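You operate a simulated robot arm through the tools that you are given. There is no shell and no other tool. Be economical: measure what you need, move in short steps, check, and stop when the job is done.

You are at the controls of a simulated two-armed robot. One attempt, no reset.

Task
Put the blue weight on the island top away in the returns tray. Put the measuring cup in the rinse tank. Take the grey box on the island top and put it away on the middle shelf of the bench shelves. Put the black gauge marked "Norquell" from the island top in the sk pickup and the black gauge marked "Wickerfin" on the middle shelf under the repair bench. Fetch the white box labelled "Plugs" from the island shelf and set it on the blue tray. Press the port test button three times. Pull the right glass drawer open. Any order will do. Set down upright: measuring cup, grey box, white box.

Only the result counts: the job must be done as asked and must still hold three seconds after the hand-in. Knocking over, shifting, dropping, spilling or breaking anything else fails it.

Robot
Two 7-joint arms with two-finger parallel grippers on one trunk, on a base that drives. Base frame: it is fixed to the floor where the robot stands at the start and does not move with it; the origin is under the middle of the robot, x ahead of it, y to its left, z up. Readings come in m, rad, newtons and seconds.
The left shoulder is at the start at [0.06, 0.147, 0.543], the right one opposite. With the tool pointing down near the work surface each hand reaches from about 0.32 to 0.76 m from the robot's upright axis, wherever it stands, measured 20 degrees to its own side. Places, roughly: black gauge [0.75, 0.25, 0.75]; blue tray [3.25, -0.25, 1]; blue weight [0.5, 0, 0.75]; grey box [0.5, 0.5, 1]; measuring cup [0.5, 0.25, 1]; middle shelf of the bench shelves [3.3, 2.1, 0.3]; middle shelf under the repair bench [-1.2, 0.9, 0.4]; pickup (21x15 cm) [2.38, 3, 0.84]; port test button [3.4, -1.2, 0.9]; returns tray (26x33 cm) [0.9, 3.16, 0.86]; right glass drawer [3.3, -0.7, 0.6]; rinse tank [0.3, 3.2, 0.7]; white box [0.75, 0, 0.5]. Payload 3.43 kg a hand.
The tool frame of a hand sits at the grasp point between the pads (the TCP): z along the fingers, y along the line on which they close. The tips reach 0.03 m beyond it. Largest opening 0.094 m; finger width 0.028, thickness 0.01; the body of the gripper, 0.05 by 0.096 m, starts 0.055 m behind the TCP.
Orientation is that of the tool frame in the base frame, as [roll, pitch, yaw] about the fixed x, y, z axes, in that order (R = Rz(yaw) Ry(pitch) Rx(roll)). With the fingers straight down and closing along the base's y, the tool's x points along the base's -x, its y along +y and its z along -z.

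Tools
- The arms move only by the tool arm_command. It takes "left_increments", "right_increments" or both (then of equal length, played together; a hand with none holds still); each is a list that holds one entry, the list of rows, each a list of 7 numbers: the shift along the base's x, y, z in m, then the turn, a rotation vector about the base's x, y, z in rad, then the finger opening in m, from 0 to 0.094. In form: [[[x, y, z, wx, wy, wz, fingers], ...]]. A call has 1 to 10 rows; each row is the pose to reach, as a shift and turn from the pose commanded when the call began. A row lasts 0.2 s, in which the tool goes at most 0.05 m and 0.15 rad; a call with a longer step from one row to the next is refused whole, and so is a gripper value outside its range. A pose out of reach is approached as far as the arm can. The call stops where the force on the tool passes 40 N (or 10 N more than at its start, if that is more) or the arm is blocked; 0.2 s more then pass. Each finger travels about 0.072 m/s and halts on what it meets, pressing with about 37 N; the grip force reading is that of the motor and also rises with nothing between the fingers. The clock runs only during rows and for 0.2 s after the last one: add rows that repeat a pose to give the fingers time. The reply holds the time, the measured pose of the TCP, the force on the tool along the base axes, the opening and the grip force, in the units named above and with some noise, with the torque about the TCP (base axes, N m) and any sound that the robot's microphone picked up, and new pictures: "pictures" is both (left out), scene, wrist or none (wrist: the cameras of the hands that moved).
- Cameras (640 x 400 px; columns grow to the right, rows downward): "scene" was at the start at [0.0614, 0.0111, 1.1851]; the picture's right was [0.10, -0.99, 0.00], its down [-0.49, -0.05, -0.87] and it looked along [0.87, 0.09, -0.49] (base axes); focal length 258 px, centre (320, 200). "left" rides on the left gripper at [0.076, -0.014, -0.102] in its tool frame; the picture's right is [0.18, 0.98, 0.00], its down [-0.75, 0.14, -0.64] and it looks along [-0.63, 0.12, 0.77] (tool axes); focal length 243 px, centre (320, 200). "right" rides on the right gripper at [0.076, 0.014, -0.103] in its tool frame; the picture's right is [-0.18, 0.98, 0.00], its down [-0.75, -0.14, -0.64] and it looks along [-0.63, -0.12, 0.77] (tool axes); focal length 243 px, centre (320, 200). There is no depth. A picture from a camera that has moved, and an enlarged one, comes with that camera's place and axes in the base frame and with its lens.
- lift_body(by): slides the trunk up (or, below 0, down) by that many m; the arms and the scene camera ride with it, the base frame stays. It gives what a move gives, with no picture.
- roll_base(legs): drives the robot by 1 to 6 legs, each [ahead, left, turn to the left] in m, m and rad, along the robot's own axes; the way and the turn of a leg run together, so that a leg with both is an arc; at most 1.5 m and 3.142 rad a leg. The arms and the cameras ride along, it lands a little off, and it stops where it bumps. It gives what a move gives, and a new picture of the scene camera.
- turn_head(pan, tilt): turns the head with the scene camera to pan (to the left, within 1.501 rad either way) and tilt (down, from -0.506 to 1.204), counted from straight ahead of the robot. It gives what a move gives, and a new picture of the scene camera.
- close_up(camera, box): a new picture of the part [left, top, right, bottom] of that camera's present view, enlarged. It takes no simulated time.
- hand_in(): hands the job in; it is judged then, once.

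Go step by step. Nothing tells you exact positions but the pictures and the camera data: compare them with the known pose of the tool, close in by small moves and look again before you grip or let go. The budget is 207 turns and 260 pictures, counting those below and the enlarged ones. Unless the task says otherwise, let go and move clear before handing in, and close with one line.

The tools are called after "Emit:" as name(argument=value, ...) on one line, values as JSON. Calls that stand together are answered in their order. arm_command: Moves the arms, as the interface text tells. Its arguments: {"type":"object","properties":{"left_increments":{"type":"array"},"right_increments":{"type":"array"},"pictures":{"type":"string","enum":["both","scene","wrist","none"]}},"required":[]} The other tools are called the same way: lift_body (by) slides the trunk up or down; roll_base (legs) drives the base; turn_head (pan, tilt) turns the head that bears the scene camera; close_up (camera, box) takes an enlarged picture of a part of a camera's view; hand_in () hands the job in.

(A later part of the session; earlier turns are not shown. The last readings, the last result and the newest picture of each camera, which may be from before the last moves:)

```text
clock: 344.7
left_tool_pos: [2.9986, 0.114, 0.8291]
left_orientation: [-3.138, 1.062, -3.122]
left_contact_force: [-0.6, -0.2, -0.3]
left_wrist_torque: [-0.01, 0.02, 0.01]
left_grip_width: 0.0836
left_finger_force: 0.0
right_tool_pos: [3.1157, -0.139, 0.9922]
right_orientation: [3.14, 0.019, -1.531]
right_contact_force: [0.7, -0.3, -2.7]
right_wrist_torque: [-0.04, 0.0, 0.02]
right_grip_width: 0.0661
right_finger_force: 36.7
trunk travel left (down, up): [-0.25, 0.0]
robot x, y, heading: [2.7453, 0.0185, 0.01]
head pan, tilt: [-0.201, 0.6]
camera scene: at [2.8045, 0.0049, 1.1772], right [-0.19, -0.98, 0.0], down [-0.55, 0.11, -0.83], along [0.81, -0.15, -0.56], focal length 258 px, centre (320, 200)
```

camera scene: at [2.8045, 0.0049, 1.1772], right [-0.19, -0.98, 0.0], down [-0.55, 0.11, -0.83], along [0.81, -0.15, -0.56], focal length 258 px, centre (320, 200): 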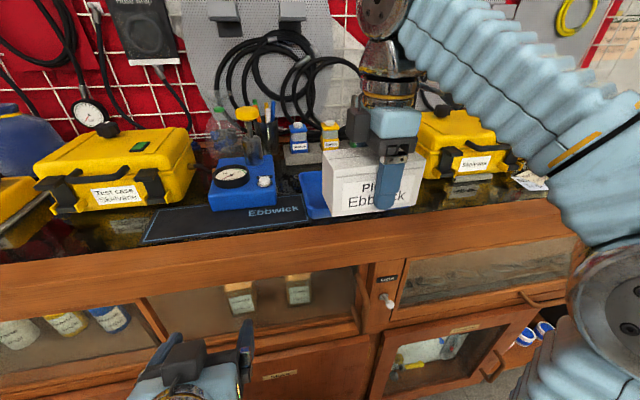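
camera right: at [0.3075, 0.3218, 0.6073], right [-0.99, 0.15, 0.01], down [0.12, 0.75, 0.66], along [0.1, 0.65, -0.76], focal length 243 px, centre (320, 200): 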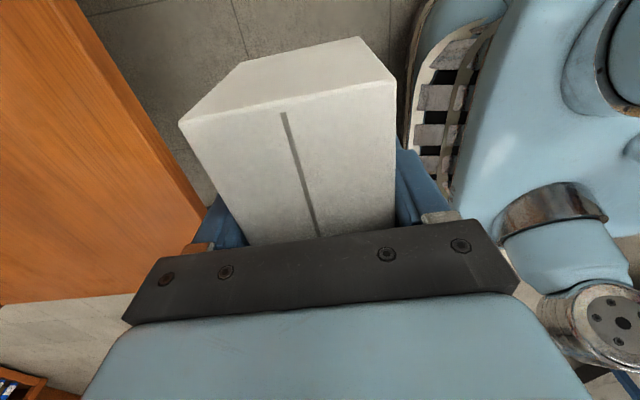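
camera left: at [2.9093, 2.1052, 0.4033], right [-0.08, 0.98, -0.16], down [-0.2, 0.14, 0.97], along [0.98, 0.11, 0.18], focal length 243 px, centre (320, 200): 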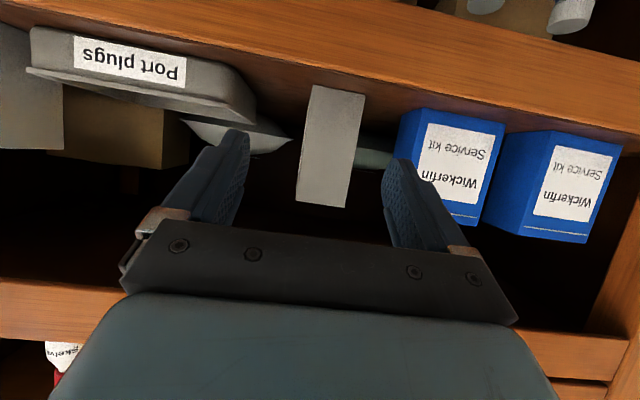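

Refined: counter z≈0.872, tray centre about (3.24, −0.15). I edge forward 4 cm and carry the box over the tray.

Emit:
arm_command(left_increments=[[[-0.02, 0, 0, 0, 0, 0, 0.084], [-0.04, 0, 0, 0, 0, 0, 0.084]]], pictures="none")

Emit:
roll_base(legs=[[0.04, 0, -0.012]])

Emit:
arm_command(right_increments=[[[0.03, -0.004, -0.003, 0, 0, -0.02, 0.045], [0.055, -0.008, -0.008, 0, 0, -0.03, 0.045], [0.083, -0.012, -0.012, 0, 0, -0.03, 0.045]]], pictures="both")

```text
clock: 345.3
left_tool_pos: [2.9594, 0.1134, 0.8298]
left_orientation: [-3.139, 1.062, -3.126]
left_contact_force: [-0.9, 0.1, -0.4]
left_wrist_torque: [-0.01, -0.03, -0.01]
left_grip_width: 0.0842
left_finger_force: 0.0
right_tool_pos: [3.1144, -0.1383, 0.9925]
right_orientation: [3.138, 0.02, -1.532]
right_contact_force: [-1.0, -0.1, -1.5]
right_wrist_torque: [-0.04, 0.0, -0.01]
right_grip_width: 0.0662
right_finger_force: 37.3
trunk travel left (down, up): [-0.25, 0.0]
robot x, y, heading: [2.7472, 0.02, 0.012]
head pan, tilt: [-0.201, 0.6]
```

```text
clock: 346.1
left_tool_pos: [3.0002, 0.1104, 0.8306]
left_orientation: [-3.137, 1.06, -3.139]
left_contact_force: [0.1, 0.1, -0.2]
left_wrist_torque: [-0.02, 0.01, 0.03]
left_grip_width: 0.084
left_finger_force: 0.1
right_tool_pos: [3.1525, -0.1428, 0.9924]
right_orientation: [-3.14, 0.018, -1.544]
right_contact_force: [-0.2, 0.0, -1.6]
right_wrist_torque: [-0.05, 0.0, -0.06]
right_grip_width: 0.066
right_finger_force: 36.8
trunk travel left (down, up): [-0.25, 0.0]
robot x, y, heading: [2.7841, 0.0196, 0.002]
head pan, tilt: [-0.201, 0.6]
camera scene: at [2.8444, 0.0043, 1.1772], right [-0.2, -0.98, 0.0], down [-0.55, 0.11, -0.83], along [0.81, -0.16, -0.56], focal length 258 px, centre (320, 200)
```

scene: 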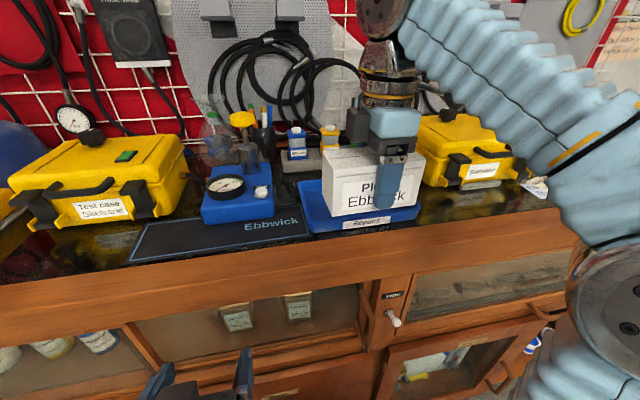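

```text
clock: 346.9
left_tool_pos: [3.0017, 0.1106, 0.8307]
left_orientation: [-3.137, 1.062, -3.138]
left_contact_force: [-0.7, -0.3, 0.3]
left_wrist_torque: [0.02, -0.01, -0.02]
left_grip_width: 0.0841
left_finger_force: 0.0
right_tool_pos: [3.2352, -0.154, 0.9801]
right_orientation: [-3.141, 0.018, -1.575]
right_contact_force: [-0.7, -0.1, -2.2]
right_wrist_torque: [-0.01, -0.04, -0.03]
right_grip_width: 0.0659
right_finger_force: 37.0
trunk travel left (down, up): [-0.25, 0.0]
robot x, y, heading: [2.7864, 0.019, -0.001]
head pan, tilt: [-0.201, 0.6]
camera scene: at [2.8443, 0.0044, 1.1772], right [-0.2, -0.98, 0.0], down [-0.55, 0.11, -0.83], along [0.81, -0.17, -0.56], focal length 258 px, centre (320, 200)
camera right: at [3.222, -0.2327, 1.081], right [-0.98, 0.19, 0.0], down [0.14, 0.74, 0.66], along [0.12, 0.65, -0.75], focal length 243 px, centre (320, 200)
```

scene: 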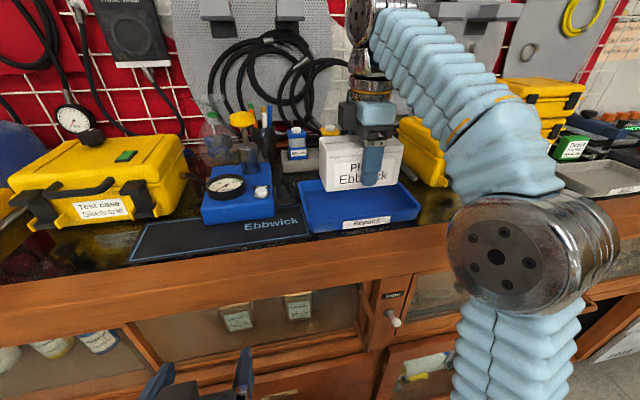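
right: 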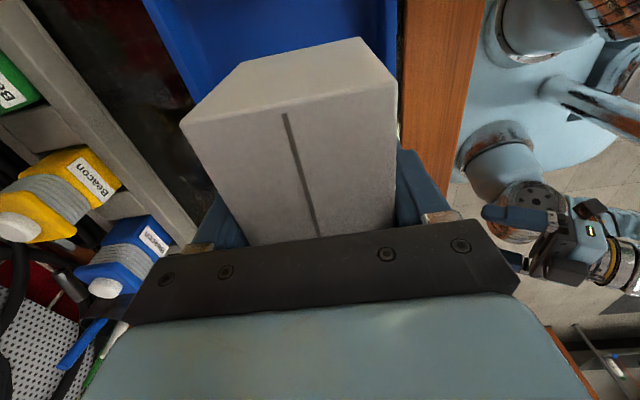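

The box hovers over the tray. I trim 8 mm forward and lower until contact.

Emit:
arm_command(right_increments=[[[0.008, -0.003, -0.015, 0, 0, 0, 0.045], [0.008, -0.003, -0.03, 0, 0, 0, 0.045], [0.008, -0.003, -0.038, 0, 0, 0, 0.045], [0.008, -0.003, -0.045, 0, 0, 0, 0.045], [0.008, -0.003, -0.052, 0, 0, 0, 0.045], [0.008, -0.003, -0.059, 0, 0, 0, 0.045], [0.008, -0.003, -0.066, 0, 0, 0, 0.045]]], pictures="both")

```text
clock: 348.5
left_tool_pos: [3.0013, 0.1117, 0.8301]
left_orientation: [-3.138, 1.06, -3.138]
left_contact_force: [0.3, -0.2, 0.3]
left_wrist_torque: [0.0, 0.0, 0.0]
left_grip_width: 0.0842
left_finger_force: 0.1
right_tool_pos: [3.2445, -0.1581, 0.9149]
right_orientation: [-3.141, 0.019, -1.574]
right_contact_force: [1.8, -1.5, 5.1]
right_wrist_torque: [0.46, 0.02, -0.09]
right_grip_width: 0.0661
right_finger_force: 36.6
trunk travel left (down, up): [-0.25, 0.0]
robot x, y, heading: [2.7856, 0.0204, 0.002]
head pan, tilt: [-0.201, 0.6]
camera scene: at [2.8444, 0.0043, 1.1774], right [-0.2, -0.98, 0.0], down [-0.55, 0.11, -0.83], along [0.81, -0.16, -0.56], focal length 258 px, centre (320, 200)
camera right: at [3.2311, -0.2362, 1.0162], right [-0.98, 0.19, 0.0], down [0.14, 0.74, 0.66], along [0.12, 0.65, -0.75], focal length 243 px, centre (320, 200)
```

scene: 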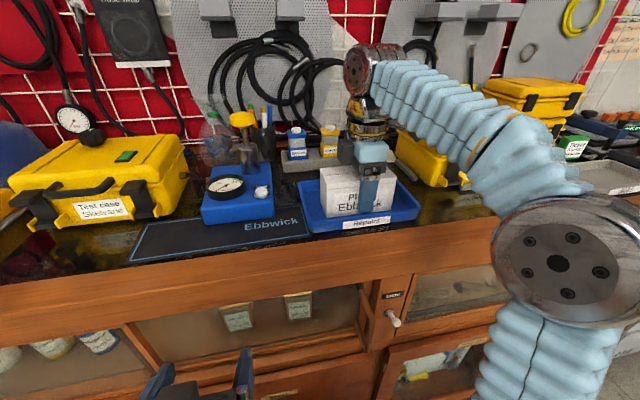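
right: 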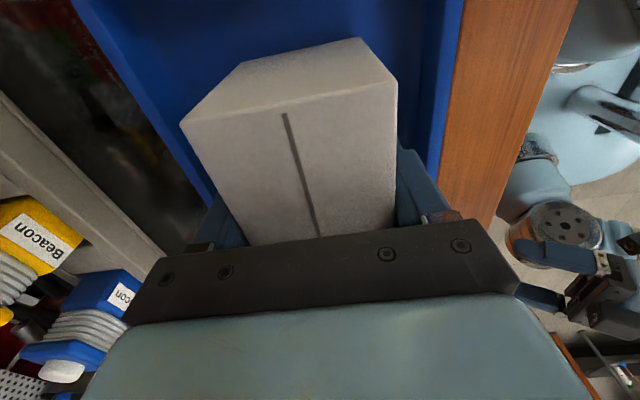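

Emit:
arm_command(right_increments=[[[0, 0, -0.002, 0, 0, 0, 0.045], [0, 0, -0.004, 0, 0, 0, 0.045], [0, 0, -0.006, 0, 0, 0, 0.045]]], pictures="none")

```text
clock: 349.2
left_tool_pos: [3.001, 0.1117, 0.8301]
left_orientation: [-3.137, 1.064, -3.136]
left_contact_force: [-0.3, -0.4, 0.0]
left_wrist_torque: [0.02, -0.05, 0.04]
left_grip_width: 0.0837
left_finger_force: 0.1
right_tool_pos: [3.2441, -0.159, 0.9147]
right_orientation: [-3.133, 0.022, -1.572]
right_contact_force: [0.1, 1.3, 20.3]
right_wrist_torque: [-0.63, 0.67, 0.01]
right_grip_width: 0.0663
right_finger_force: 36.8
trunk travel left (down, up): [-0.25, 0.0]
robot x, y, heading: [2.7848, 0.0253, -0.001]
head pan, tilt: [-0.201, 0.6]
stopped in row 3 (right hand): the force on the tool passed its limit at 43 N (the readings are from after the stop); the commanded pose is now the measured one
```

The box stands on the tray floor. I open just enough and rise vertically.

Emit:
arm_command(right_increments=[[[0, 0, 0.002, 0, 0, 0, 0.07], [0, 0, 0.003, 0, 0, 0, 0.078], [0, 0, 0.003, 0, 0, 0, 0.078], [0, 0, 0.02, 0, 0, 0, 0.078], [0, 0, 0.045, 0, 0, 0, 0.078], [0, 0, 0.07, 0, 0, 0, 0.078]]], pictures="both")

```text
clock: 350.6
left_tool_pos: [3.0003, 0.1115, 0.8313]
left_orientation: [-3.137, 1.061, -3.136]
left_contact_force: [0.0, -0.6, -0.4]
left_wrist_torque: [-0.01, 0.05, -0.03]
left_grip_width: 0.084
left_finger_force: 0.1
right_tool_pos: [3.2509, -0.1558, 0.9697]
right_orientation: [3.125, 0.023, -1.573]
right_contact_force: [0.0, 0.1, -0.3]
right_wrist_torque: [0.01, -0.02, 0.03]
right_grip_width: 0.0782
right_finger_force: 0.0
right hand out of reach, approached as far as the arm can: row 6
trunk travel left (down, up): [-0.25, 0.0]
robot x, y, heading: [2.7864, 0.0202, -0.0]
head pan, tilt: [-0.201, 0.6]
camera scene: at [2.8444, 0.0046, 1.1772], right [-0.2, -0.98, 0.0], down [-0.55, 0.11, -0.83], along [0.81, -0.17, -0.56], focal length 258 px, centre (320, 200)
camera right: at [3.2386, -0.236, 1.0705], right [-0.98, 0.19, 0.02], down [0.15, 0.74, 0.66], along [0.11, 0.65, -0.75], focal length 243 px, centre (320, 200)
```

scene: 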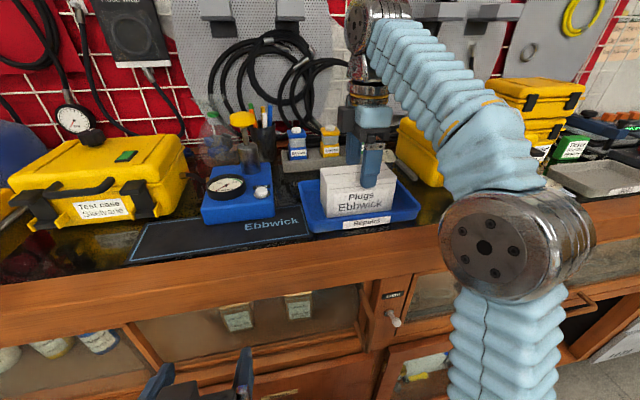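
right: 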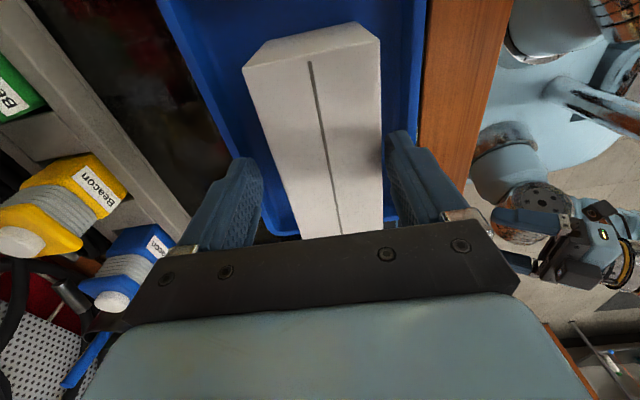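

The box is upright in the tray; tips are just level with its top. I rise further while easing back.

Emit:
arm_command(right_increments=[[[-0.004, 0, 0.006, 0, 0, 0, 0.084], [-0.008, 0, 0.011, 0, 0, 0, 0.084], [-0.012, 0, 0.016, 0, 0, 0, 0.084], [-0.016, 0, 0.02, 0, 0, 0, 0.084]]], pictures="both")

```text
clock: 351.6
left_tool_pos: [3.0013, 0.1116, 0.8297]
left_orientation: [-3.139, 1.061, -3.137]
left_contact_force: [0.1, 0.8, -0.2]
left_wrist_torque: [0.02, -0.02, -0.01]
left_grip_width: 0.0839
left_finger_force: 0.1
right_tool_pos: [3.2332, -0.1591, 0.9835]
right_orientation: [-3.135, 0.009, -1.572]
right_contact_force: [1.0, 0.3, 0.0]
right_wrist_torque: [0.01, 0.0, 0.0]
right_grip_width: 0.0838
right_finger_force: 0.0
right hand out of reach, approached as far as the arm can: row 1, 2, 3, 4
trunk travel left (down, up): [-0.25, 0.0]
robot x, y, heading: [2.7855, 0.0217, -0.002]
head pan, tilt: [-0.201, 0.6]
camera scene: at [2.8446, 0.0044, 1.1772], right [-0.2, -0.98, 0.0], down [-0.55, 0.11, -0.83], along [0.81, -0.16, -0.56], focal length 258 px, centre (320, 200)
camera right: at [3.2194, -0.2364, 1.0846], right [-0.98, 0.18, 0.0], down [0.14, 0.75, 0.65], along [0.12, 0.64, -0.76], focal length 243 px, centre (320, 200)
```

scene: 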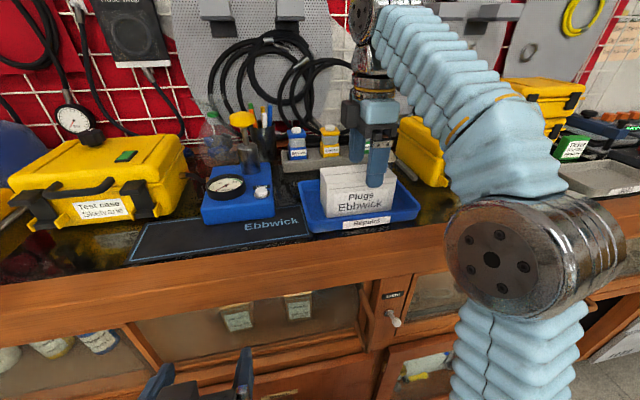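
right: 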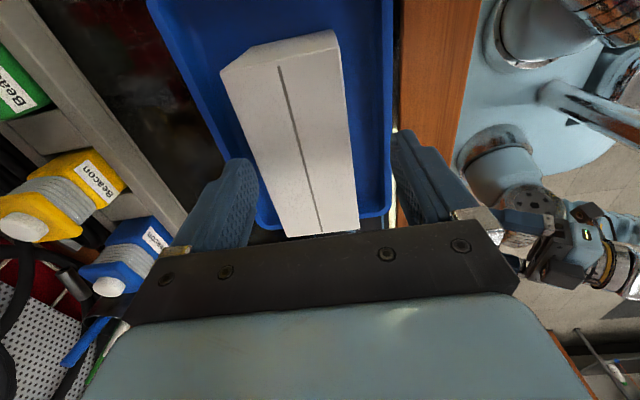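

Clear of the top. I continue up and back out with the right hand.

Emit:
arm_command(right_increments=[[[-0.012, 0, 0.012, 0, 0, 0, 0.084], [-0.03, 0, 0.02, 0, 0, 0, 0.084], [-0.06, 0, 0.025, 0, 0, 0, 0.084], [-0.1, 0, 0.025, 0, 0, 0, 0.084], [-0.14, 0, 0.025, 0, 0, 0, 0.084], [-0.18, 0, 0.025, 0, 0, 0, 0.084]]], pictures="scene")

```text
clock: 353.0
left_tool_pos: [3.0033, 0.1099, 0.8302]
left_orientation: [3.141, 1.06, -3.141]
left_contact_force: [1.1, -2.2, 0.0]
left_wrist_torque: [0.05, 0.04, 0.07]
left_grip_width: 0.0839
left_finger_force: 0.1
right_tool_pos: [3.0594, -0.153, 0.9893]
right_orientation: [-3.138, 0.026, -1.58]
right_contact_force: [1.0, -2.0, -0.5]
right_wrist_torque: [0.14, 0.09, 0.01]
right_grip_width: 0.0842
right_finger_force: 0.0
right hand out of reach, approached as far as the arm can: row 1, 2, 3, 4, 5, 6
trunk travel left (down, up): [-0.25, 0.0]
robot x, y, heading: [2.7857, 0.018, -0.005]
head pan, tilt: [-0.201, 0.6]
camera scene: at [2.8458, 0.0021, 1.1771], right [-0.2, -0.98, 0.0], down [-0.55, 0.11, -0.82], along [0.81, -0.16, -0.57], focal length 258 px, centre (320, 200)
```

scene: 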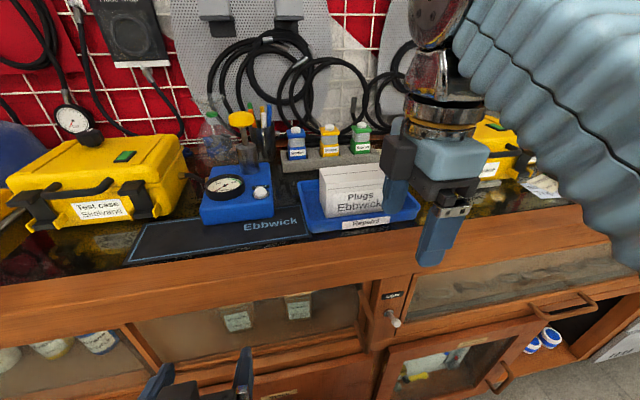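

White box done. Now for the drawer: I back off and slide right so the left hand faces the drawer handle (about 3.08, −0.66, 0.62).

Emit:
roll_base(legs=[[-0.3, 0, 0.004], [0, -0.83, 0]])

Emit:
arm_command(left_increments=[[[0.02, 0, -0.02, 0.131, 0, -0.073, 0.084], [0.04, 0, -0.04, 0.262, 0, -0.146, 0.084], [0.06, 0, -0.06, 0.392, 0, -0.219, 0.084], [0.08, 0, -0.08, 0.523, 0, -0.292, 0.084], [0.1, 0, -0.1, 0.654, 0, -0.365, 0.084], [0.11, 0, -0.12, 0.785, 0, -0.438, 0.084], [0.12, 0, -0.14, 0.916, 0, -0.511, 0.084], [0.13, 0, -0.16, 1.047, 0, -0.584, 0.084], [0.14, 0, -0.18, 1.177, 0, -0.657, 0.084], [0.15, 0, -0.2, 1.308, 0, -0.73, 0.084]]], pictures="none")

Emit:
turn_head(pan=0.15, tilt=0.7)

```text
clock: 359.0
left_tool_pos: [2.6905, -0.7092, 0.8313]
left_orientation: [-3.139, 1.061, 3.14]
left_contact_force: [-0.4, 0.8, -0.8]
left_wrist_torque: [0.02, -0.01, 0.04]
left_grip_width: 0.084
left_finger_force: 0.2
right_tool_pos: [2.7469, -0.9722, 0.9911]
right_orientation: [-3.134, 0.021, -1.581]
right_contact_force: [-0.5, 0.1, -0.9]
right_wrist_torque: [-0.02, -0.01, -0.01]
right_grip_width: 0.0841
right_finger_force: 0.1
trunk travel left (down, up): [-0.25, 0.0]
robot x, y, heading: [2.4737, -0.7983, -0.005]
head pan, tilt: [-0.201, 0.6]
camera scene: at [2.5334, -0.8148, 1.1772], right [-0.21, -0.98, 0.0], down [-0.55, 0.12, -0.83], along [0.81, -0.17, -0.56], focal length 258 px, centre (320, 200)
```

scene: 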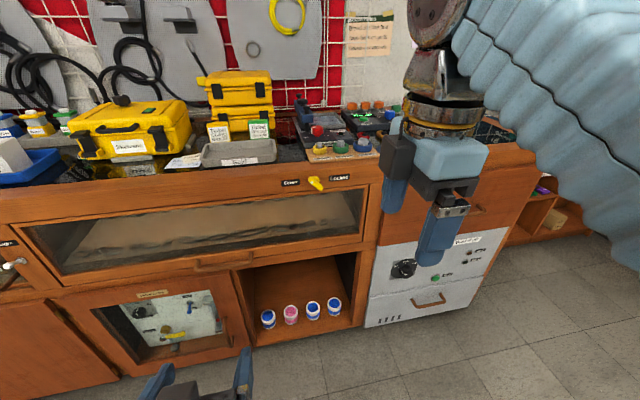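

```text
clock: 360.9
left_tool_pos: [2.8278, -0.8244, 0.7269]
left_orientation: [2.193, 0.477, 1.59]
left_contact_force: [0.1, -0.2, 0.6]
left_wrist_torque: [0.01, 0.02, -0.02]
left_grip_width: 0.0839
left_finger_force: 0.1
left hand out of reach, approached as far as the arm can: row 1, 2, 3, 4, 5, 6, 7, 8, 9
right_tool_pos: [2.7445, -0.9709, 0.9902]
right_orientation: [-3.134, 0.02, -1.579]
right_contact_force: [-0.4, -0.5, 0.4]
right_wrist_torque: [0.02, -0.02, -0.03]
right_grip_width: 0.0843
right_finger_force: 0.0
trunk travel left (down, up): [-0.25, 0.0]
robot x, y, heading: [2.4759, -0.8016, -0.003]
head pan, tilt: [-0.201, 0.6]
stopped in row 9 (left hand): the arm was blocked; the commanded pose is now the measured one
```

```text
clock: 361.7
left_tool_pos: [2.8278, -0.8249, 0.7262]
left_orientation: [2.193, 0.477, 1.587]
left_contact_force: [-1.0, 0.1, 0.2]
left_wrist_torque: [0.01, 0.02, -0.02]
left_grip_width: 0.084
left_finger_force: 0.1
right_tool_pos: [2.7452, -0.972, 0.9905]
right_orientation: [-3.135, 0.022, -1.58]
right_contact_force: [0.2, -0.8, 0.8]
right_wrist_torque: [-0.02, -0.01, 0.03]
right_grip_width: 0.0841
right_finger_force: 0.1
trunk travel left (down, up): [-0.25, 0.0]
robot x, y, heading: [2.4762, -0.7999, -0.005]
head pan, tilt: [0.15, 0.7]
camera scene: at [2.531, -0.7846, 1.1686], right [0.14, -0.99, 0.0], down [-0.64, -0.09, -0.77], along [0.76, 0.11, -0.64], focal length 258 px, centre (320, 200)
```

scene: 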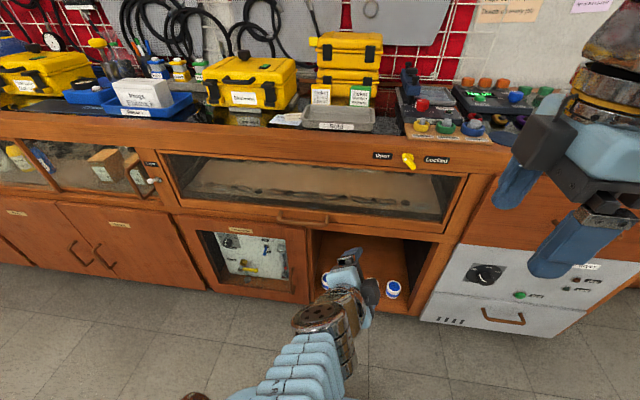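

The wrist turned most of the way before a self-limit. I finish the rotation to a level, vertically closing grip while moving forward and left toward the handle (3.073, −0.65, 0.617).

Emit:
arm_command(left_increments=[[[0.02, 0.025, -0.015, 0.078, -0.101, 0.022, 0.084], [0.035, 0.05, -0.03, 0.156, -0.202, 0.043, 0.084], [0.05, 0.075, -0.045, 0.234, -0.303, 0.065, 0.084], [0.065, 0.1, -0.06, 0.311, -0.404, 0.087, 0.084], [0.08, 0.13, -0.08, 0.389, -0.505, 0.108, 0.084], [0.09, 0.165, -0.1, 0.467, -0.606, 0.13, 0.084]]], pictures="both")

```text
clock: 362.2
left_tool_pos: [2.8306, -0.857, 0.7319]
left_orientation: [2.141, 0.585, 1.435]
left_contact_force: [0.1, -0.3, 0.3]
left_wrist_torque: [0.01, 0.0, -0.01]
left_grip_width: 0.0838
left_finger_force: 0.0
left hand out of reach, approached as far as the arm can: row 1, 2
right_tool_pos: [2.7454, -0.9716, 0.9903]
right_orientation: [-3.134, 0.022, -1.58]
right_contact_force: [0.1, 0.0, 0.1]
right_wrist_torque: [-0.02, -0.04, -0.01]
right_grip_width: 0.0842
right_finger_force: 0.0
trunk travel left (down, up): [-0.25, 0.0]
robot x, y, heading: [2.4752, -0.7978, -0.007]
head pan, tilt: [0.15, 0.7]
stopped in row 2 (left hand): the arm was blocked; the commanded pose is now the measured one
camera scene: at [2.5311, -0.7845, 1.1686], right [0.14, -0.99, 0.0], down [-0.64, -0.09, -0.76], along [0.76, 0.11, -0.64], focal length 258 px, centre (320, 200)
camera left: at [2.7501, -0.7586, 0.7282], right [0.61, 0.53, 0.59], down [-0.51, -0.3, 0.81], along [0.61, -0.79, 0.09], focal length 243 px, centre (320, 200)
```

scene: 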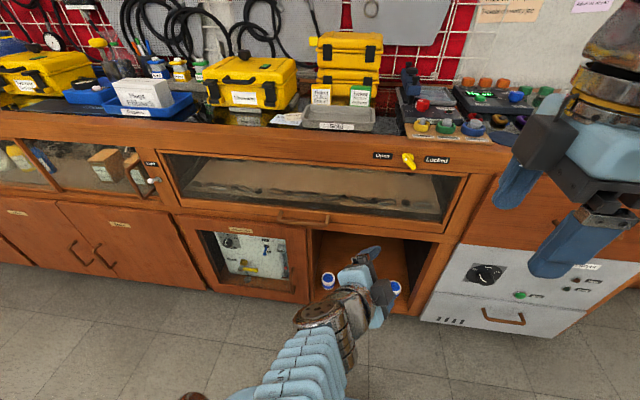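
left: 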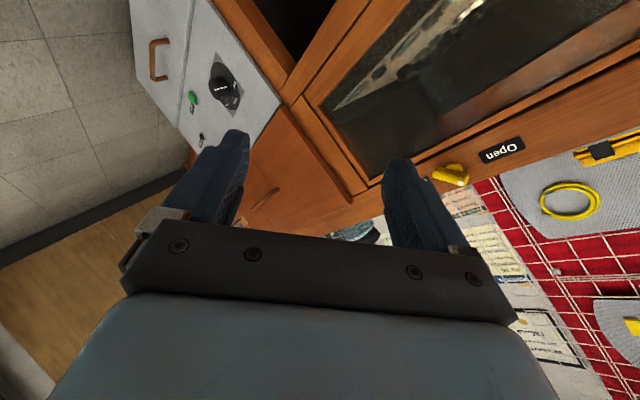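

The left arm has twisted into a bad spot. Instead the right hand (already closing fore–aft) only needs a forward tilt, so I untwist the left hand out of the way first.

Emit:
arm_command(left_increments=[[[-0.01, 0.02, 0.01, -0.088, 0.025, 0.097, 0.084], [-0.02, 0.04, 0.02, -0.175, 0.051, 0.194, 0.084], [-0.03, 0.06, 0.03, -0.263, 0.076, 0.291, 0.084], [-0.04, 0.08, 0.04, -0.351, 0.102, 0.388, 0.084], [-0.05, 0.1, 0.05, -0.438, 0.127, 0.484, 0.084], [-0.06, 0.12, 0.06, -0.526, 0.153, 0.581, 0.084], [-0.07, 0.14, 0.07, -0.614, 0.178, 0.678, 0.084], [-0.08, 0.16, 0.08, -0.701, 0.204, 0.775, 0.084], [-0.09, 0.18, 0.09, -0.789, 0.229, 0.872, 0.084], [-0.09, 0.22, 0.09, -0.789, 0.229, 0.872, 0.084]]], pictures="scene")

```text
clock: 364.4
left_tool_pos: [2.7416, -0.6439, 0.8522]
left_orientation: [3.141, 1.067, 3.141]
left_contact_force: [-0.1, -0.1, 0.3]
left_wrist_torque: [0.0, 0.0, 0.03]
left_grip_width: 0.084
left_finger_force: 0.2
left hand out of reach, approached as far as the arm can: row 1, 2, 3, 4, 5, 6, 7, 8, 9, 10
right_tool_pos: [2.7458, -0.9727, 0.9896]
right_orientation: [-3.135, 0.024, -1.579]
right_contact_force: [0.9, -0.1, -0.1]
right_wrist_torque: [0.03, 0.0, -0.02]
right_grip_width: 0.0841
right_finger_force: 0.1
trunk travel left (down, up): [-0.25, 0.0]
robot x, y, heading: [2.4753, -0.8021, -0.007]
head pan, tilt: [0.15, 0.7]
camera scene: at [2.5309, -0.7848, 1.1686], right [0.14, -0.99, 0.0], down [-0.64, -0.09, -0.77], along [0.76, 0.11, -0.64], focal length 258 px, centre (320, 200)
```

scene: 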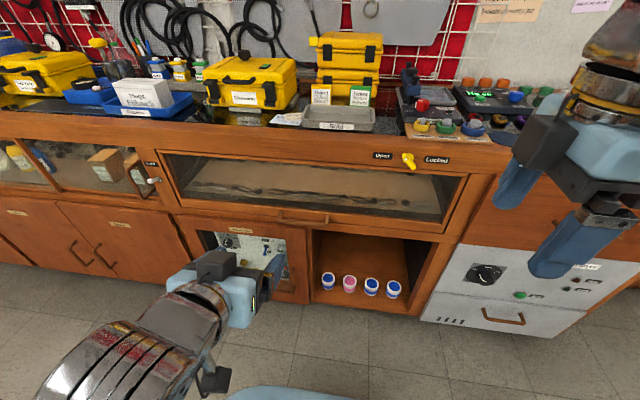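

Left arm is fine again. I shift the base left 0.3 m, lower the trunk, and tilt the right hand forward toward the handle.

Emit:
roll_base(legs=[[0, 0.31, 0.007]])

Emit:
lift_body(by=-0.2)

Emit:
arm_command(right_increments=[[[0.03, 0, -0.01, 0, -0.14, 0, 0.06], [0.06, 0, -0.02, 0, -0.28, 0, 0.06], [0.09, 0, -0.03, 0, -0.42, 0, 0.06], [0.12, 0, -0.05, 0, -0.56, 0, 0.06], [0.15, 0, -0.07, 0, -0.7, 0, 0.06], [0.17, 0, -0.09, 0, -0.84, 0, 0.06], [0.18, 0, -0.11, 0, -0.9, 0, 0.06]]], pictures="both")

```text
clock: 366.6
left_tool_pos: [2.7422, -0.3222, 0.8501]
left_orientation: [3.139, 1.067, -3.141]
left_contact_force: [0.4, -0.1, -0.9]
left_wrist_torque: [-0.01, 0.01, 0.02]
left_grip_width: 0.0843
left_finger_force: 0.0
right_tool_pos: [2.7473, -0.6508, 0.9902]
right_orientation: [-3.134, 0.024, -1.572]
right_contact_force: [-0.6, 0.3, 0.7]
right_wrist_torque: [0.02, 0.01, -0.03]
right_grip_width: 0.0839
right_finger_force: 0.1
trunk travel left (down, up): [-0.25, 0.0]
robot x, y, heading: [2.4768, -0.483, 0.005]
head pan, tilt: [0.15, 0.7]
camera scene: at [2.5314, -0.4653, 1.1686], right [0.15, -0.99, 0.0], down [-0.64, -0.1, -0.76], along [0.76, 0.12, -0.64], focal length 258 px, centre (320, 200)
```

scene: 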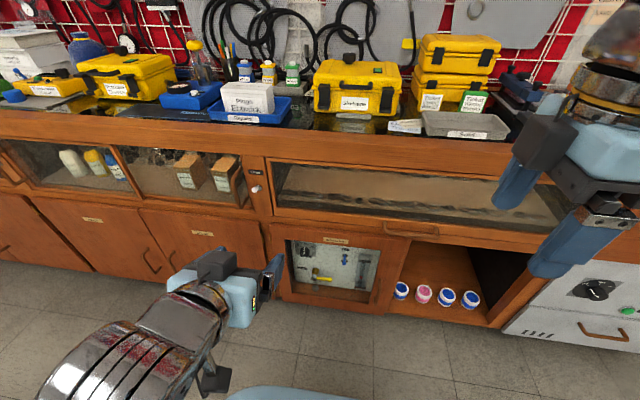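

```text
clock: 368.7
left_tool_pos: [2.7419, -0.3231, 0.6506]
left_orientation: [3.137, 1.066, -3.138]
left_contact_force: [-0.3, 0.3, 0.1]
left_wrist_torque: [0.0, -0.01, -0.02]
left_grip_width: 0.0841
left_finger_force: 0.1
right_tool_pos: [2.7474, -0.6501, 0.7907]
right_orientation: [-3.134, 0.024, -1.571]
right_contact_force: [0.4, 0.1, 0.0]
right_wrist_torque: [-0.04, 0.01, -0.01]
right_grip_width: 0.0838
right_finger_force: 0.2
trunk travel left (down, up): [-0.05, 0.2]
robot x, y, heading: [2.4755, -0.4835, 0.004]
head pan, tilt: [0.15, 0.7]
```

```text
clock: 370.3
left_tool_pos: [2.7421, -0.3226, 0.6514]
left_orientation: [3.139, 1.066, -3.138]
left_contact_force: [0.3, -0.1, -0.6]
left_wrist_torque: [0.01, -0.05, 0.01]
left_grip_width: 0.0841
left_finger_force: 0.1
right_tool_pos: [2.9297, -0.6517, 0.6823]
right_orientation: [-2.235, 0.014, -1.554]
right_contact_force: [-0.4, 0.2, 0.5]
right_wrist_torque: [0.02, 0.01, -0.03]
right_grip_width: 0.0598
right_finger_force: 0.0
trunk travel left (down, up): [-0.05, 0.2]
robot x, y, heading: [2.4775, -0.4829, 0.008]
head pan, tilt: [0.15, 0.7]
camera scene: at [2.5313, -0.4652, 0.9686], right [0.15, -0.99, 0.0], down [-0.64, -0.1, -0.77], along [0.76, 0.12, -0.64], focal length 258 px, centre (320, 200)
camera right: at [2.8421, -0.7297, 0.7326], right [-0.61, 0.18, -0.77], down [-0.43, 0.74, 0.52], along [0.67, 0.65, -0.37], focal length 243 px, centre (320, 200)
```

scene: 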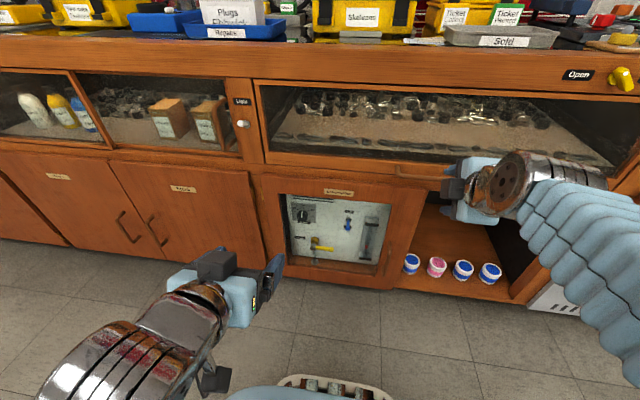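
right: 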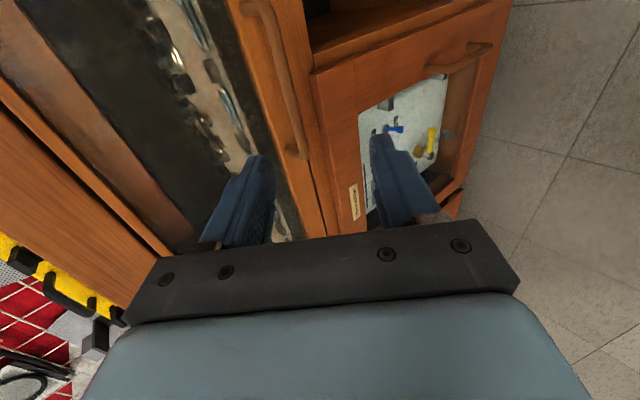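

The handle bar is well seen between the fingers: about (3.07, −0.657, 0.62). I advance along the tool axis with a smaller opening.

Emit:
arm_command(right_increments=[[[0.03, -0.002, -0.012, 0, 0, 0, 0.05], [0.06, -0.003, -0.025, 0, 0, 0, 0.05], [0.085, -0.003, -0.037, 0, 0, 0, 0.05]]], pictures="both")

```text
clock: 371.1
left_tool_pos: [2.7411, -0.3213, 0.6508]
left_orientation: [3.137, 1.066, -3.138]
left_contact_force: [-0.9, -0.1, -0.1]
left_wrist_torque: [-0.01, 0.03, 0.0]
left_grip_width: 0.084
left_finger_force: 0.0
right_tool_pos: [3.0113, -0.6544, 0.6464]
right_orientation: [-2.233, 0.014, -1.555]
right_contact_force: [0.0, 0.6, 0.7]
right_wrist_torque: [0.01, -0.02, -0.01]
right_grip_width: 0.0501
right_finger_force: 0.0
trunk travel left (down, up): [-0.05, 0.2]
robot x, y, heading: [2.4761, -0.4815, 0.0]
head pan, tilt: [0.15, 0.7]
camera scene: at [2.5312, -0.4651, 0.9686], right [0.15, -0.99, 0.0], down [-0.64, -0.1, -0.77], along [0.76, 0.12, -0.64], focal length 258 px, centre (320, 200)
camera right: at [2.9242, -0.7335, 0.6971], right [-0.61, 0.18, -0.77], down [-0.43, 0.74, 0.52], along [0.67, 0.65, -0.37], focal length 243 px, centre (320, 200)
```

scene: 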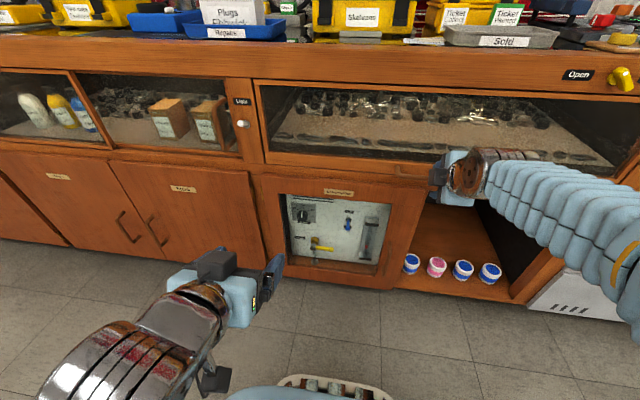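
right: 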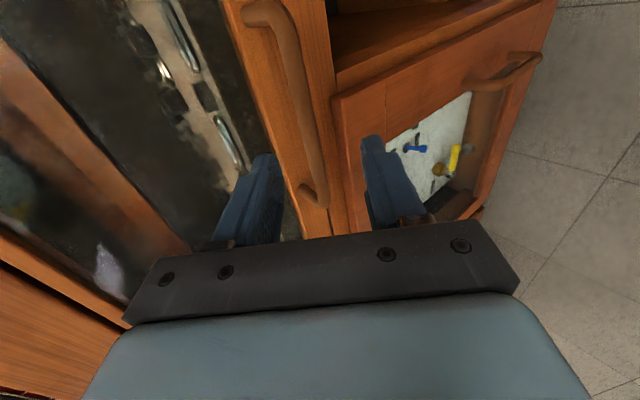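

Refined: bar near (3.083, −0.645, 0.602). I advance the rest and close on it.

Emit:
arm_command(right_increments=[[[0.02, 0.003, -0.012, 0, 0, 0, 0.05], [0.04, 0.005, -0.024, 0, 0, 0, 0.05], [0.054, 0.005, -0.032, 0, 0, 0, 0.05]]], pictures="both")

```text
clock: 371.9
left_tool_pos: [2.7413, -0.3219, 0.6512]
left_orientation: [3.137, 1.066, -3.137]
left_contact_force: [0.1, 0.2, 0.4]
left_wrist_torque: [-0.01, -0.01, 0.05]
left_grip_width: 0.0839
left_finger_force: 0.0
right_tool_pos: [3.066, -0.647, 0.6111]
right_orientation: [-2.234, 0.015, -1.554]
right_contact_force: [-0.1, -0.9, 0.9]
right_wrist_torque: [0.0, -0.07, -0.05]
right_grip_width: 0.0497
right_finger_force: 0.0
trunk travel left (down, up): [-0.05, 0.2]
robot x, y, heading: [2.4754, -0.4807, 0.004]
head pan, tilt: [0.15, 0.7]
camera scene: at [2.5313, -0.4652, 0.9686], right [0.15, -0.99, 0.0], down [-0.64, -0.1, -0.77], along [0.76, 0.12, -0.64], focal length 258 px, centre (320, 200)
camera right: at [2.9792, -0.7264, 0.6619], right [-0.61, 0.18, -0.77], down [-0.43, 0.74, 0.52], along [0.67, 0.65, -0.37], focal length 243 px, centre (320, 200)
```

scene: 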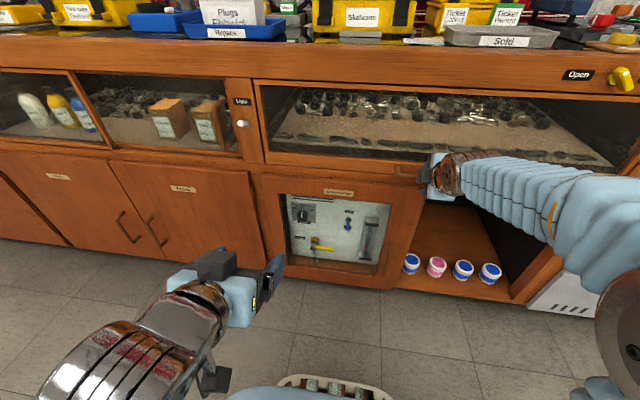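
right: 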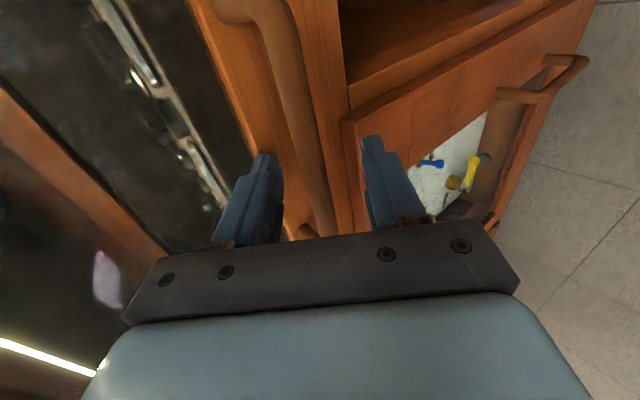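

The bar runs between the fingers. I close on it.

Emit:
arm_command(right_increments=[[[0.004, 0, -0.003, 0, 0, 0, 0.03], [0.004, 0, -0.003, 0, 0, 0, 0.01], [0.004, 0, -0.003, 0, 0, 0, 0.0], [0.004, 0, -0.003, 0, 0, 0, 0.0]]], pictures="wrist")

```text
clock: 372.9
left_tool_pos: [2.7422, -0.3226, 0.6512]
left_orientation: [3.139, 1.066, -3.137]
left_contact_force: [-0.3, -0.2, -0.3]
left_wrist_torque: [-0.02, -0.01, 0.01]
left_grip_width: 0.0838
left_finger_force: 0.1
right_tool_pos: [3.0704, -0.6491, 0.6095]
right_orientation: [-2.234, 0.013, -1.553]
right_contact_force: [2.4, -0.3, 4.3]
right_wrist_torque: [0.19, -0.04, 0.26]
right_grip_width: 0.0173
right_finger_force: 44.8
trunk travel left (down, up): [-0.05, 0.2]
robot x, y, heading: [2.4794, -0.4804, 0.004]
head pan, tilt: [0.15, 0.7]
camera right: at [2.9837, -0.7274, 0.6599], right [-0.61, 0.18, -0.77], down [-0.43, 0.74, 0.52], along [0.67, 0.65, -0.37], focal length 243 px, centre (320, 200)
```

right: 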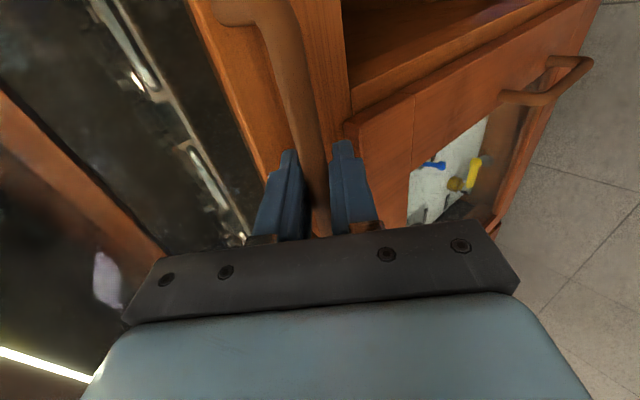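

The bar is gripped (1.7 cm). I pull straight back slowly.

Emit:
arm_command(right_increments=[[[-0.02, 0, 0, 0, 0, 0, 0], [-0.04, 0, 0, 0, 0, 0, 0], [-0.06, 0, 0, 0, 0, 0, 0], [-0.08, 0, 0, 0, 0, 0, 0], [-0.1, 0, 0, 0, 0, 0, 0]]], pictures="scene")

```text
clock: 374.1
left_tool_pos: [2.7413, -0.3234, 0.6512]
left_orientation: [3.137, 1.068, -3.136]
left_contact_force: [-0.2, 0.2, -0.1]
left_wrist_torque: [0.01, -0.01, 0.0]
left_grip_width: 0.0842
left_finger_force: 0.0
right_tool_pos: [2.9694, -0.6482, 0.6089]
right_orientation: [-2.233, 0.012, -1.555]
right_contact_force: [0.3, -7.2, 21.3]
right_wrist_torque: [-0.39, 0.13, -0.44]
right_grip_width: 0.0175
right_finger_force: 44.8
trunk travel left (down, up): [-0.05, 0.2]
robot x, y, heading: [2.4787, -0.4792, -0.0]
head pan, tilt: [0.15, 0.7]
camera scene: at [2.5304, -0.4653, 0.9687], right [0.15, -0.99, 0.0], down [-0.64, -0.1, -0.77], along [0.76, 0.12, -0.64], focal length 258 px, centre (320, 200)
```

scene: 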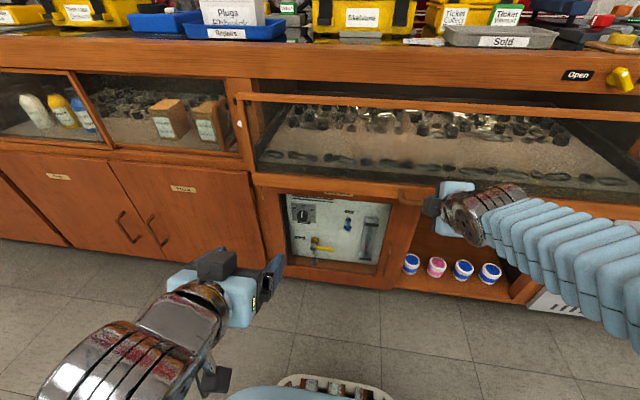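

The drawer is coming open (10 cm). I continue pulling.

Emit:
arm_command(right_increments=[[[-0.02, 0, 0.003, 0, 0, 0, 0], [-0.04, 0, 0.004, 0, 0, 0, 0], [-0.06, 0, 0.004, 0, 0, 0, 0], [-0.08, 0, 0.004, 0, 0, 0, 0], [-0.1, 0, 0.004, 0, 0, 0, 0], [-0.12, 0, 0.004, 0, 0, 0, 0]]], pictures="scene")

```text
clock: 375.5
left_tool_pos: [2.7419, -0.3228, 0.6505]
left_orientation: [3.136, 1.067, -3.138]
left_contact_force: [0.9, -0.1, -0.7]
left_wrist_torque: [0.01, 0.0, 0.0]
left_grip_width: 0.0839
left_finger_force: 0.0
right_tool_pos: [2.8515, -0.6486, 0.6098]
right_orientation: [-2.239, 0.014, -1.555]
right_contact_force: [-0.7, -17.7, -29.6]
right_wrist_torque: [-0.84, -0.08, -0.78]
right_grip_width: 0.0173
right_finger_force: 45.0
trunk travel left (down, up): [-0.05, 0.2]
robot x, y, heading: [2.4773, -0.4809, 0.002]
head pan, tilt: [0.15, 0.7]
camera scene: at [2.5323, -0.4666, 0.9683], right [0.15, -0.99, 0.0], down [-0.64, -0.1, -0.76], along [0.76, 0.12, -0.64], focal length 258 px, centre (320, 200)
```

scene: 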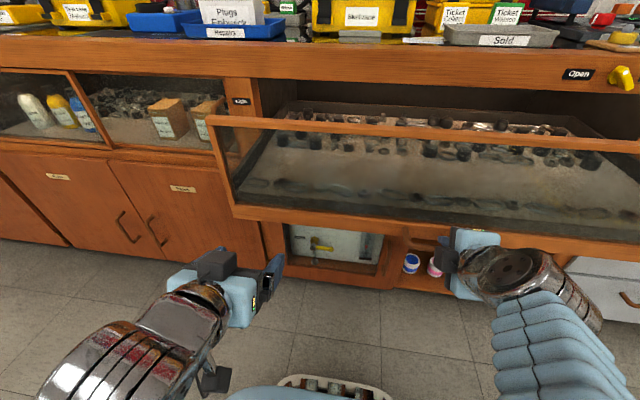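

About 22 cm open. I relax the vertical load and pull a bit further until it stops.

Emit:
arm_command(right_increments=[[[-0.01, 0, -0.003, 0, 0, 0, 0], [-0.025, 0, -0.004, 0, 0, 0, 0], [-0.04, 0, -0.004, 0, 0, 0, 0], [-0.055, 0, -0.004, 0, 0, 0, 0], [-0.07, 0, -0.004, 0, 0, 0, 0]]], pictures="scene")

```text
clock: 376.7
left_tool_pos: [2.7416, -0.3212, 0.6517]
left_orientation: [-3.141, 1.069, -3.135]
left_contact_force: [0.6, -0.2, -0.5]
left_wrist_torque: [0.03, -0.02, 0.03]
left_grip_width: 0.0839
left_finger_force: 0.0
right_tool_pos: [2.7852, -0.6488, 0.6094]
right_orientation: [-2.264, 0.089, -1.532]
right_contact_force: [2.2, 30.5, 24.4]
right_wrist_torque: [-0.31, 0.05, 1.25]
right_grip_width: 0.0179
right_finger_force: 44.9
right hand out of reach, approached as far as the arm can: row 5
trunk travel left (down, up): [-0.05, 0.2]
robot x, y, heading: [2.4756, -0.4806, 0.002]
head pan, tilt: [0.15, 0.7]
camera scene: at [2.5308, -0.4628, 0.969], right [0.15, -0.99, 0.0], down [-0.64, -0.1, -0.77], along [0.76, 0.12, -0.64], focal length 258 px, centre (320, 200)
```

scene: 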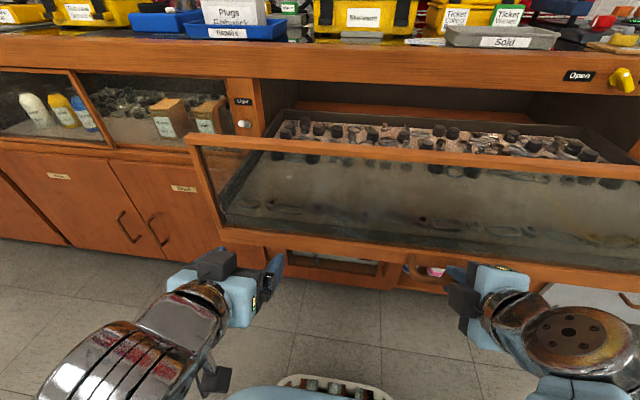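

28 cm open and still free. I back the base 5 cm to draw it a little more, then release.

Emit:
roll_base(legs=[[-0.05, 0, 0]])

```text
clock: 377.6
left_tool_pos: [2.7198, -0.3223, 0.6513]
left_orientation: [3.141, 1.068, -3.136]
left_contact_force: [0.3, 0.5, 0.1]
left_wrist_torque: [-0.02, -0.01, 0.03]
left_grip_width: 0.0841
left_finger_force: 0.0
right_tool_pos: [2.7695, -0.6502, 0.6153]
right_orientation: [-2.238, 0.083, -1.538]
right_contact_force: [1.5, 1.6, 6.8]
right_wrist_torque: [-0.33, -0.07, 0.71]
right_grip_width: 0.0163
right_finger_force: 44.3
trunk travel left (down, up): [-0.05, 0.2]
robot x, y, heading: [2.4571, -0.4792, 0.005]
head pan, tilt: [0.15, 0.7]
stopped in leg 1: the force on the tool passed its limit at 116 N (the readings are from after the stop); the commanded pose is now the measured one
camera scene: at [2.5105, -0.4646, 0.9681], right [0.15, -0.99, 0.0], down [-0.64, -0.1, -0.77], along [0.76, 0.12, -0.64], focal length 258 px, centre (320, 200)
```

scene: 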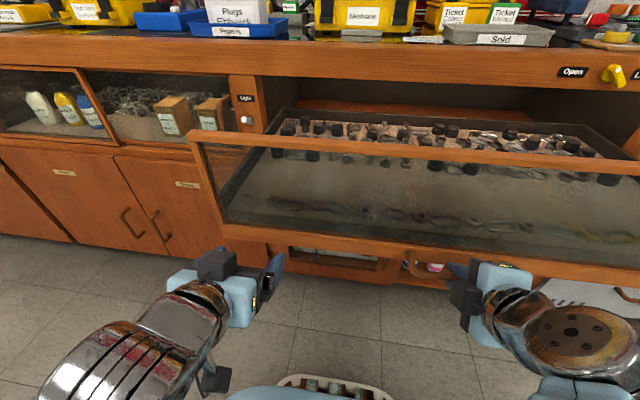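

The drawer hit its end stop: fully open (~30 cm). I open the fingers moderately and withdraw back-and-up along the tool axis.

Emit:
arm_command(right_increments=[[[0, 0, 0, 0, 0, 0, 0.03], [0, 0, 0, 0, 0, 0, 0.05], [0, 0, 0, 0, 0, 0, 0.05], [-0.012, 0, 0.009, 0, 0, 0, 0.05], [-0.024, 0, 0.018, 0, 0, 0, 0.055], [-0.036, 0, 0.028, 0, 0, 0, 0.06]]], pictures="both")

```text
clock: 379.0
left_tool_pos: [2.7215, -0.3217, 0.6509]
left_orientation: [3.14, 1.068, -3.136]
left_contact_force: [0.5, -0.7, 0.0]
left_wrist_torque: [-0.01, 0.01, 0.0]
left_grip_width: 0.0839
left_finger_force: 0.1
right_tool_pos: [2.7588, -0.6391, 0.6243]
right_orientation: [-2.269, 0.158, -1.528]
right_contact_force: [0.0, -0.2, -0.1]
right_wrist_torque: [-0.02, 0.01, 0.0]
right_grip_width: 0.06
right_finger_force: 0.1
right hand out of reach, approached as far as the arm can: row 4, 5, 6
trunk travel left (down, up): [-0.05, 0.2]
robot x, y, heading: [2.4551, -0.4814, 0.005]
head pan, tilt: [0.15, 0.7]
camera scene: at [2.5107, -0.4649, 0.9686], right [0.15, -0.99, 0.0], down [-0.64, -0.1, -0.76], along [0.76, 0.12, -0.64], focal length 258 px, centre (320, 200)
camera right: at [2.6763, -0.7272, 0.6667], right [-0.64, 0.27, -0.72], down [-0.43, 0.64, 0.63], along [0.63, 0.71, -0.3], focal length 243 px, centre (320, 200)
```

scene: 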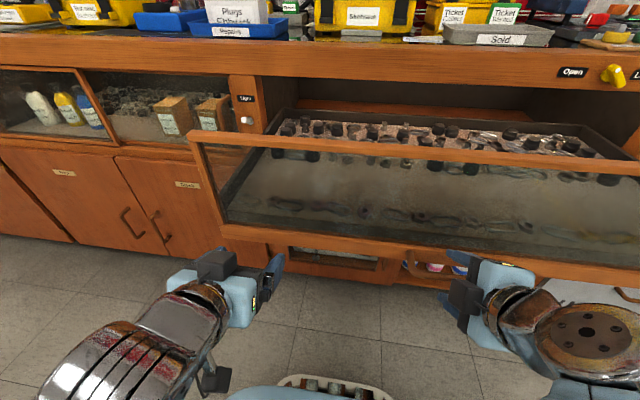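
right: 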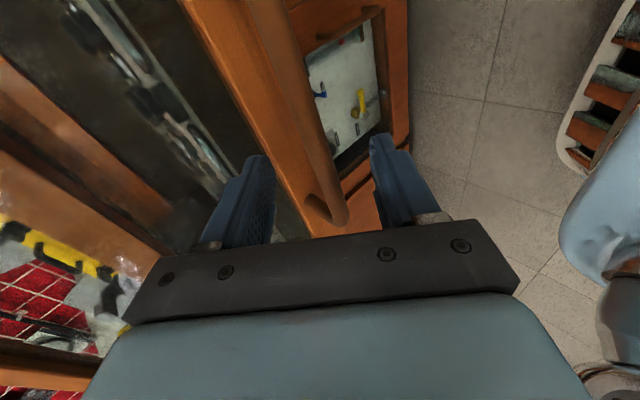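

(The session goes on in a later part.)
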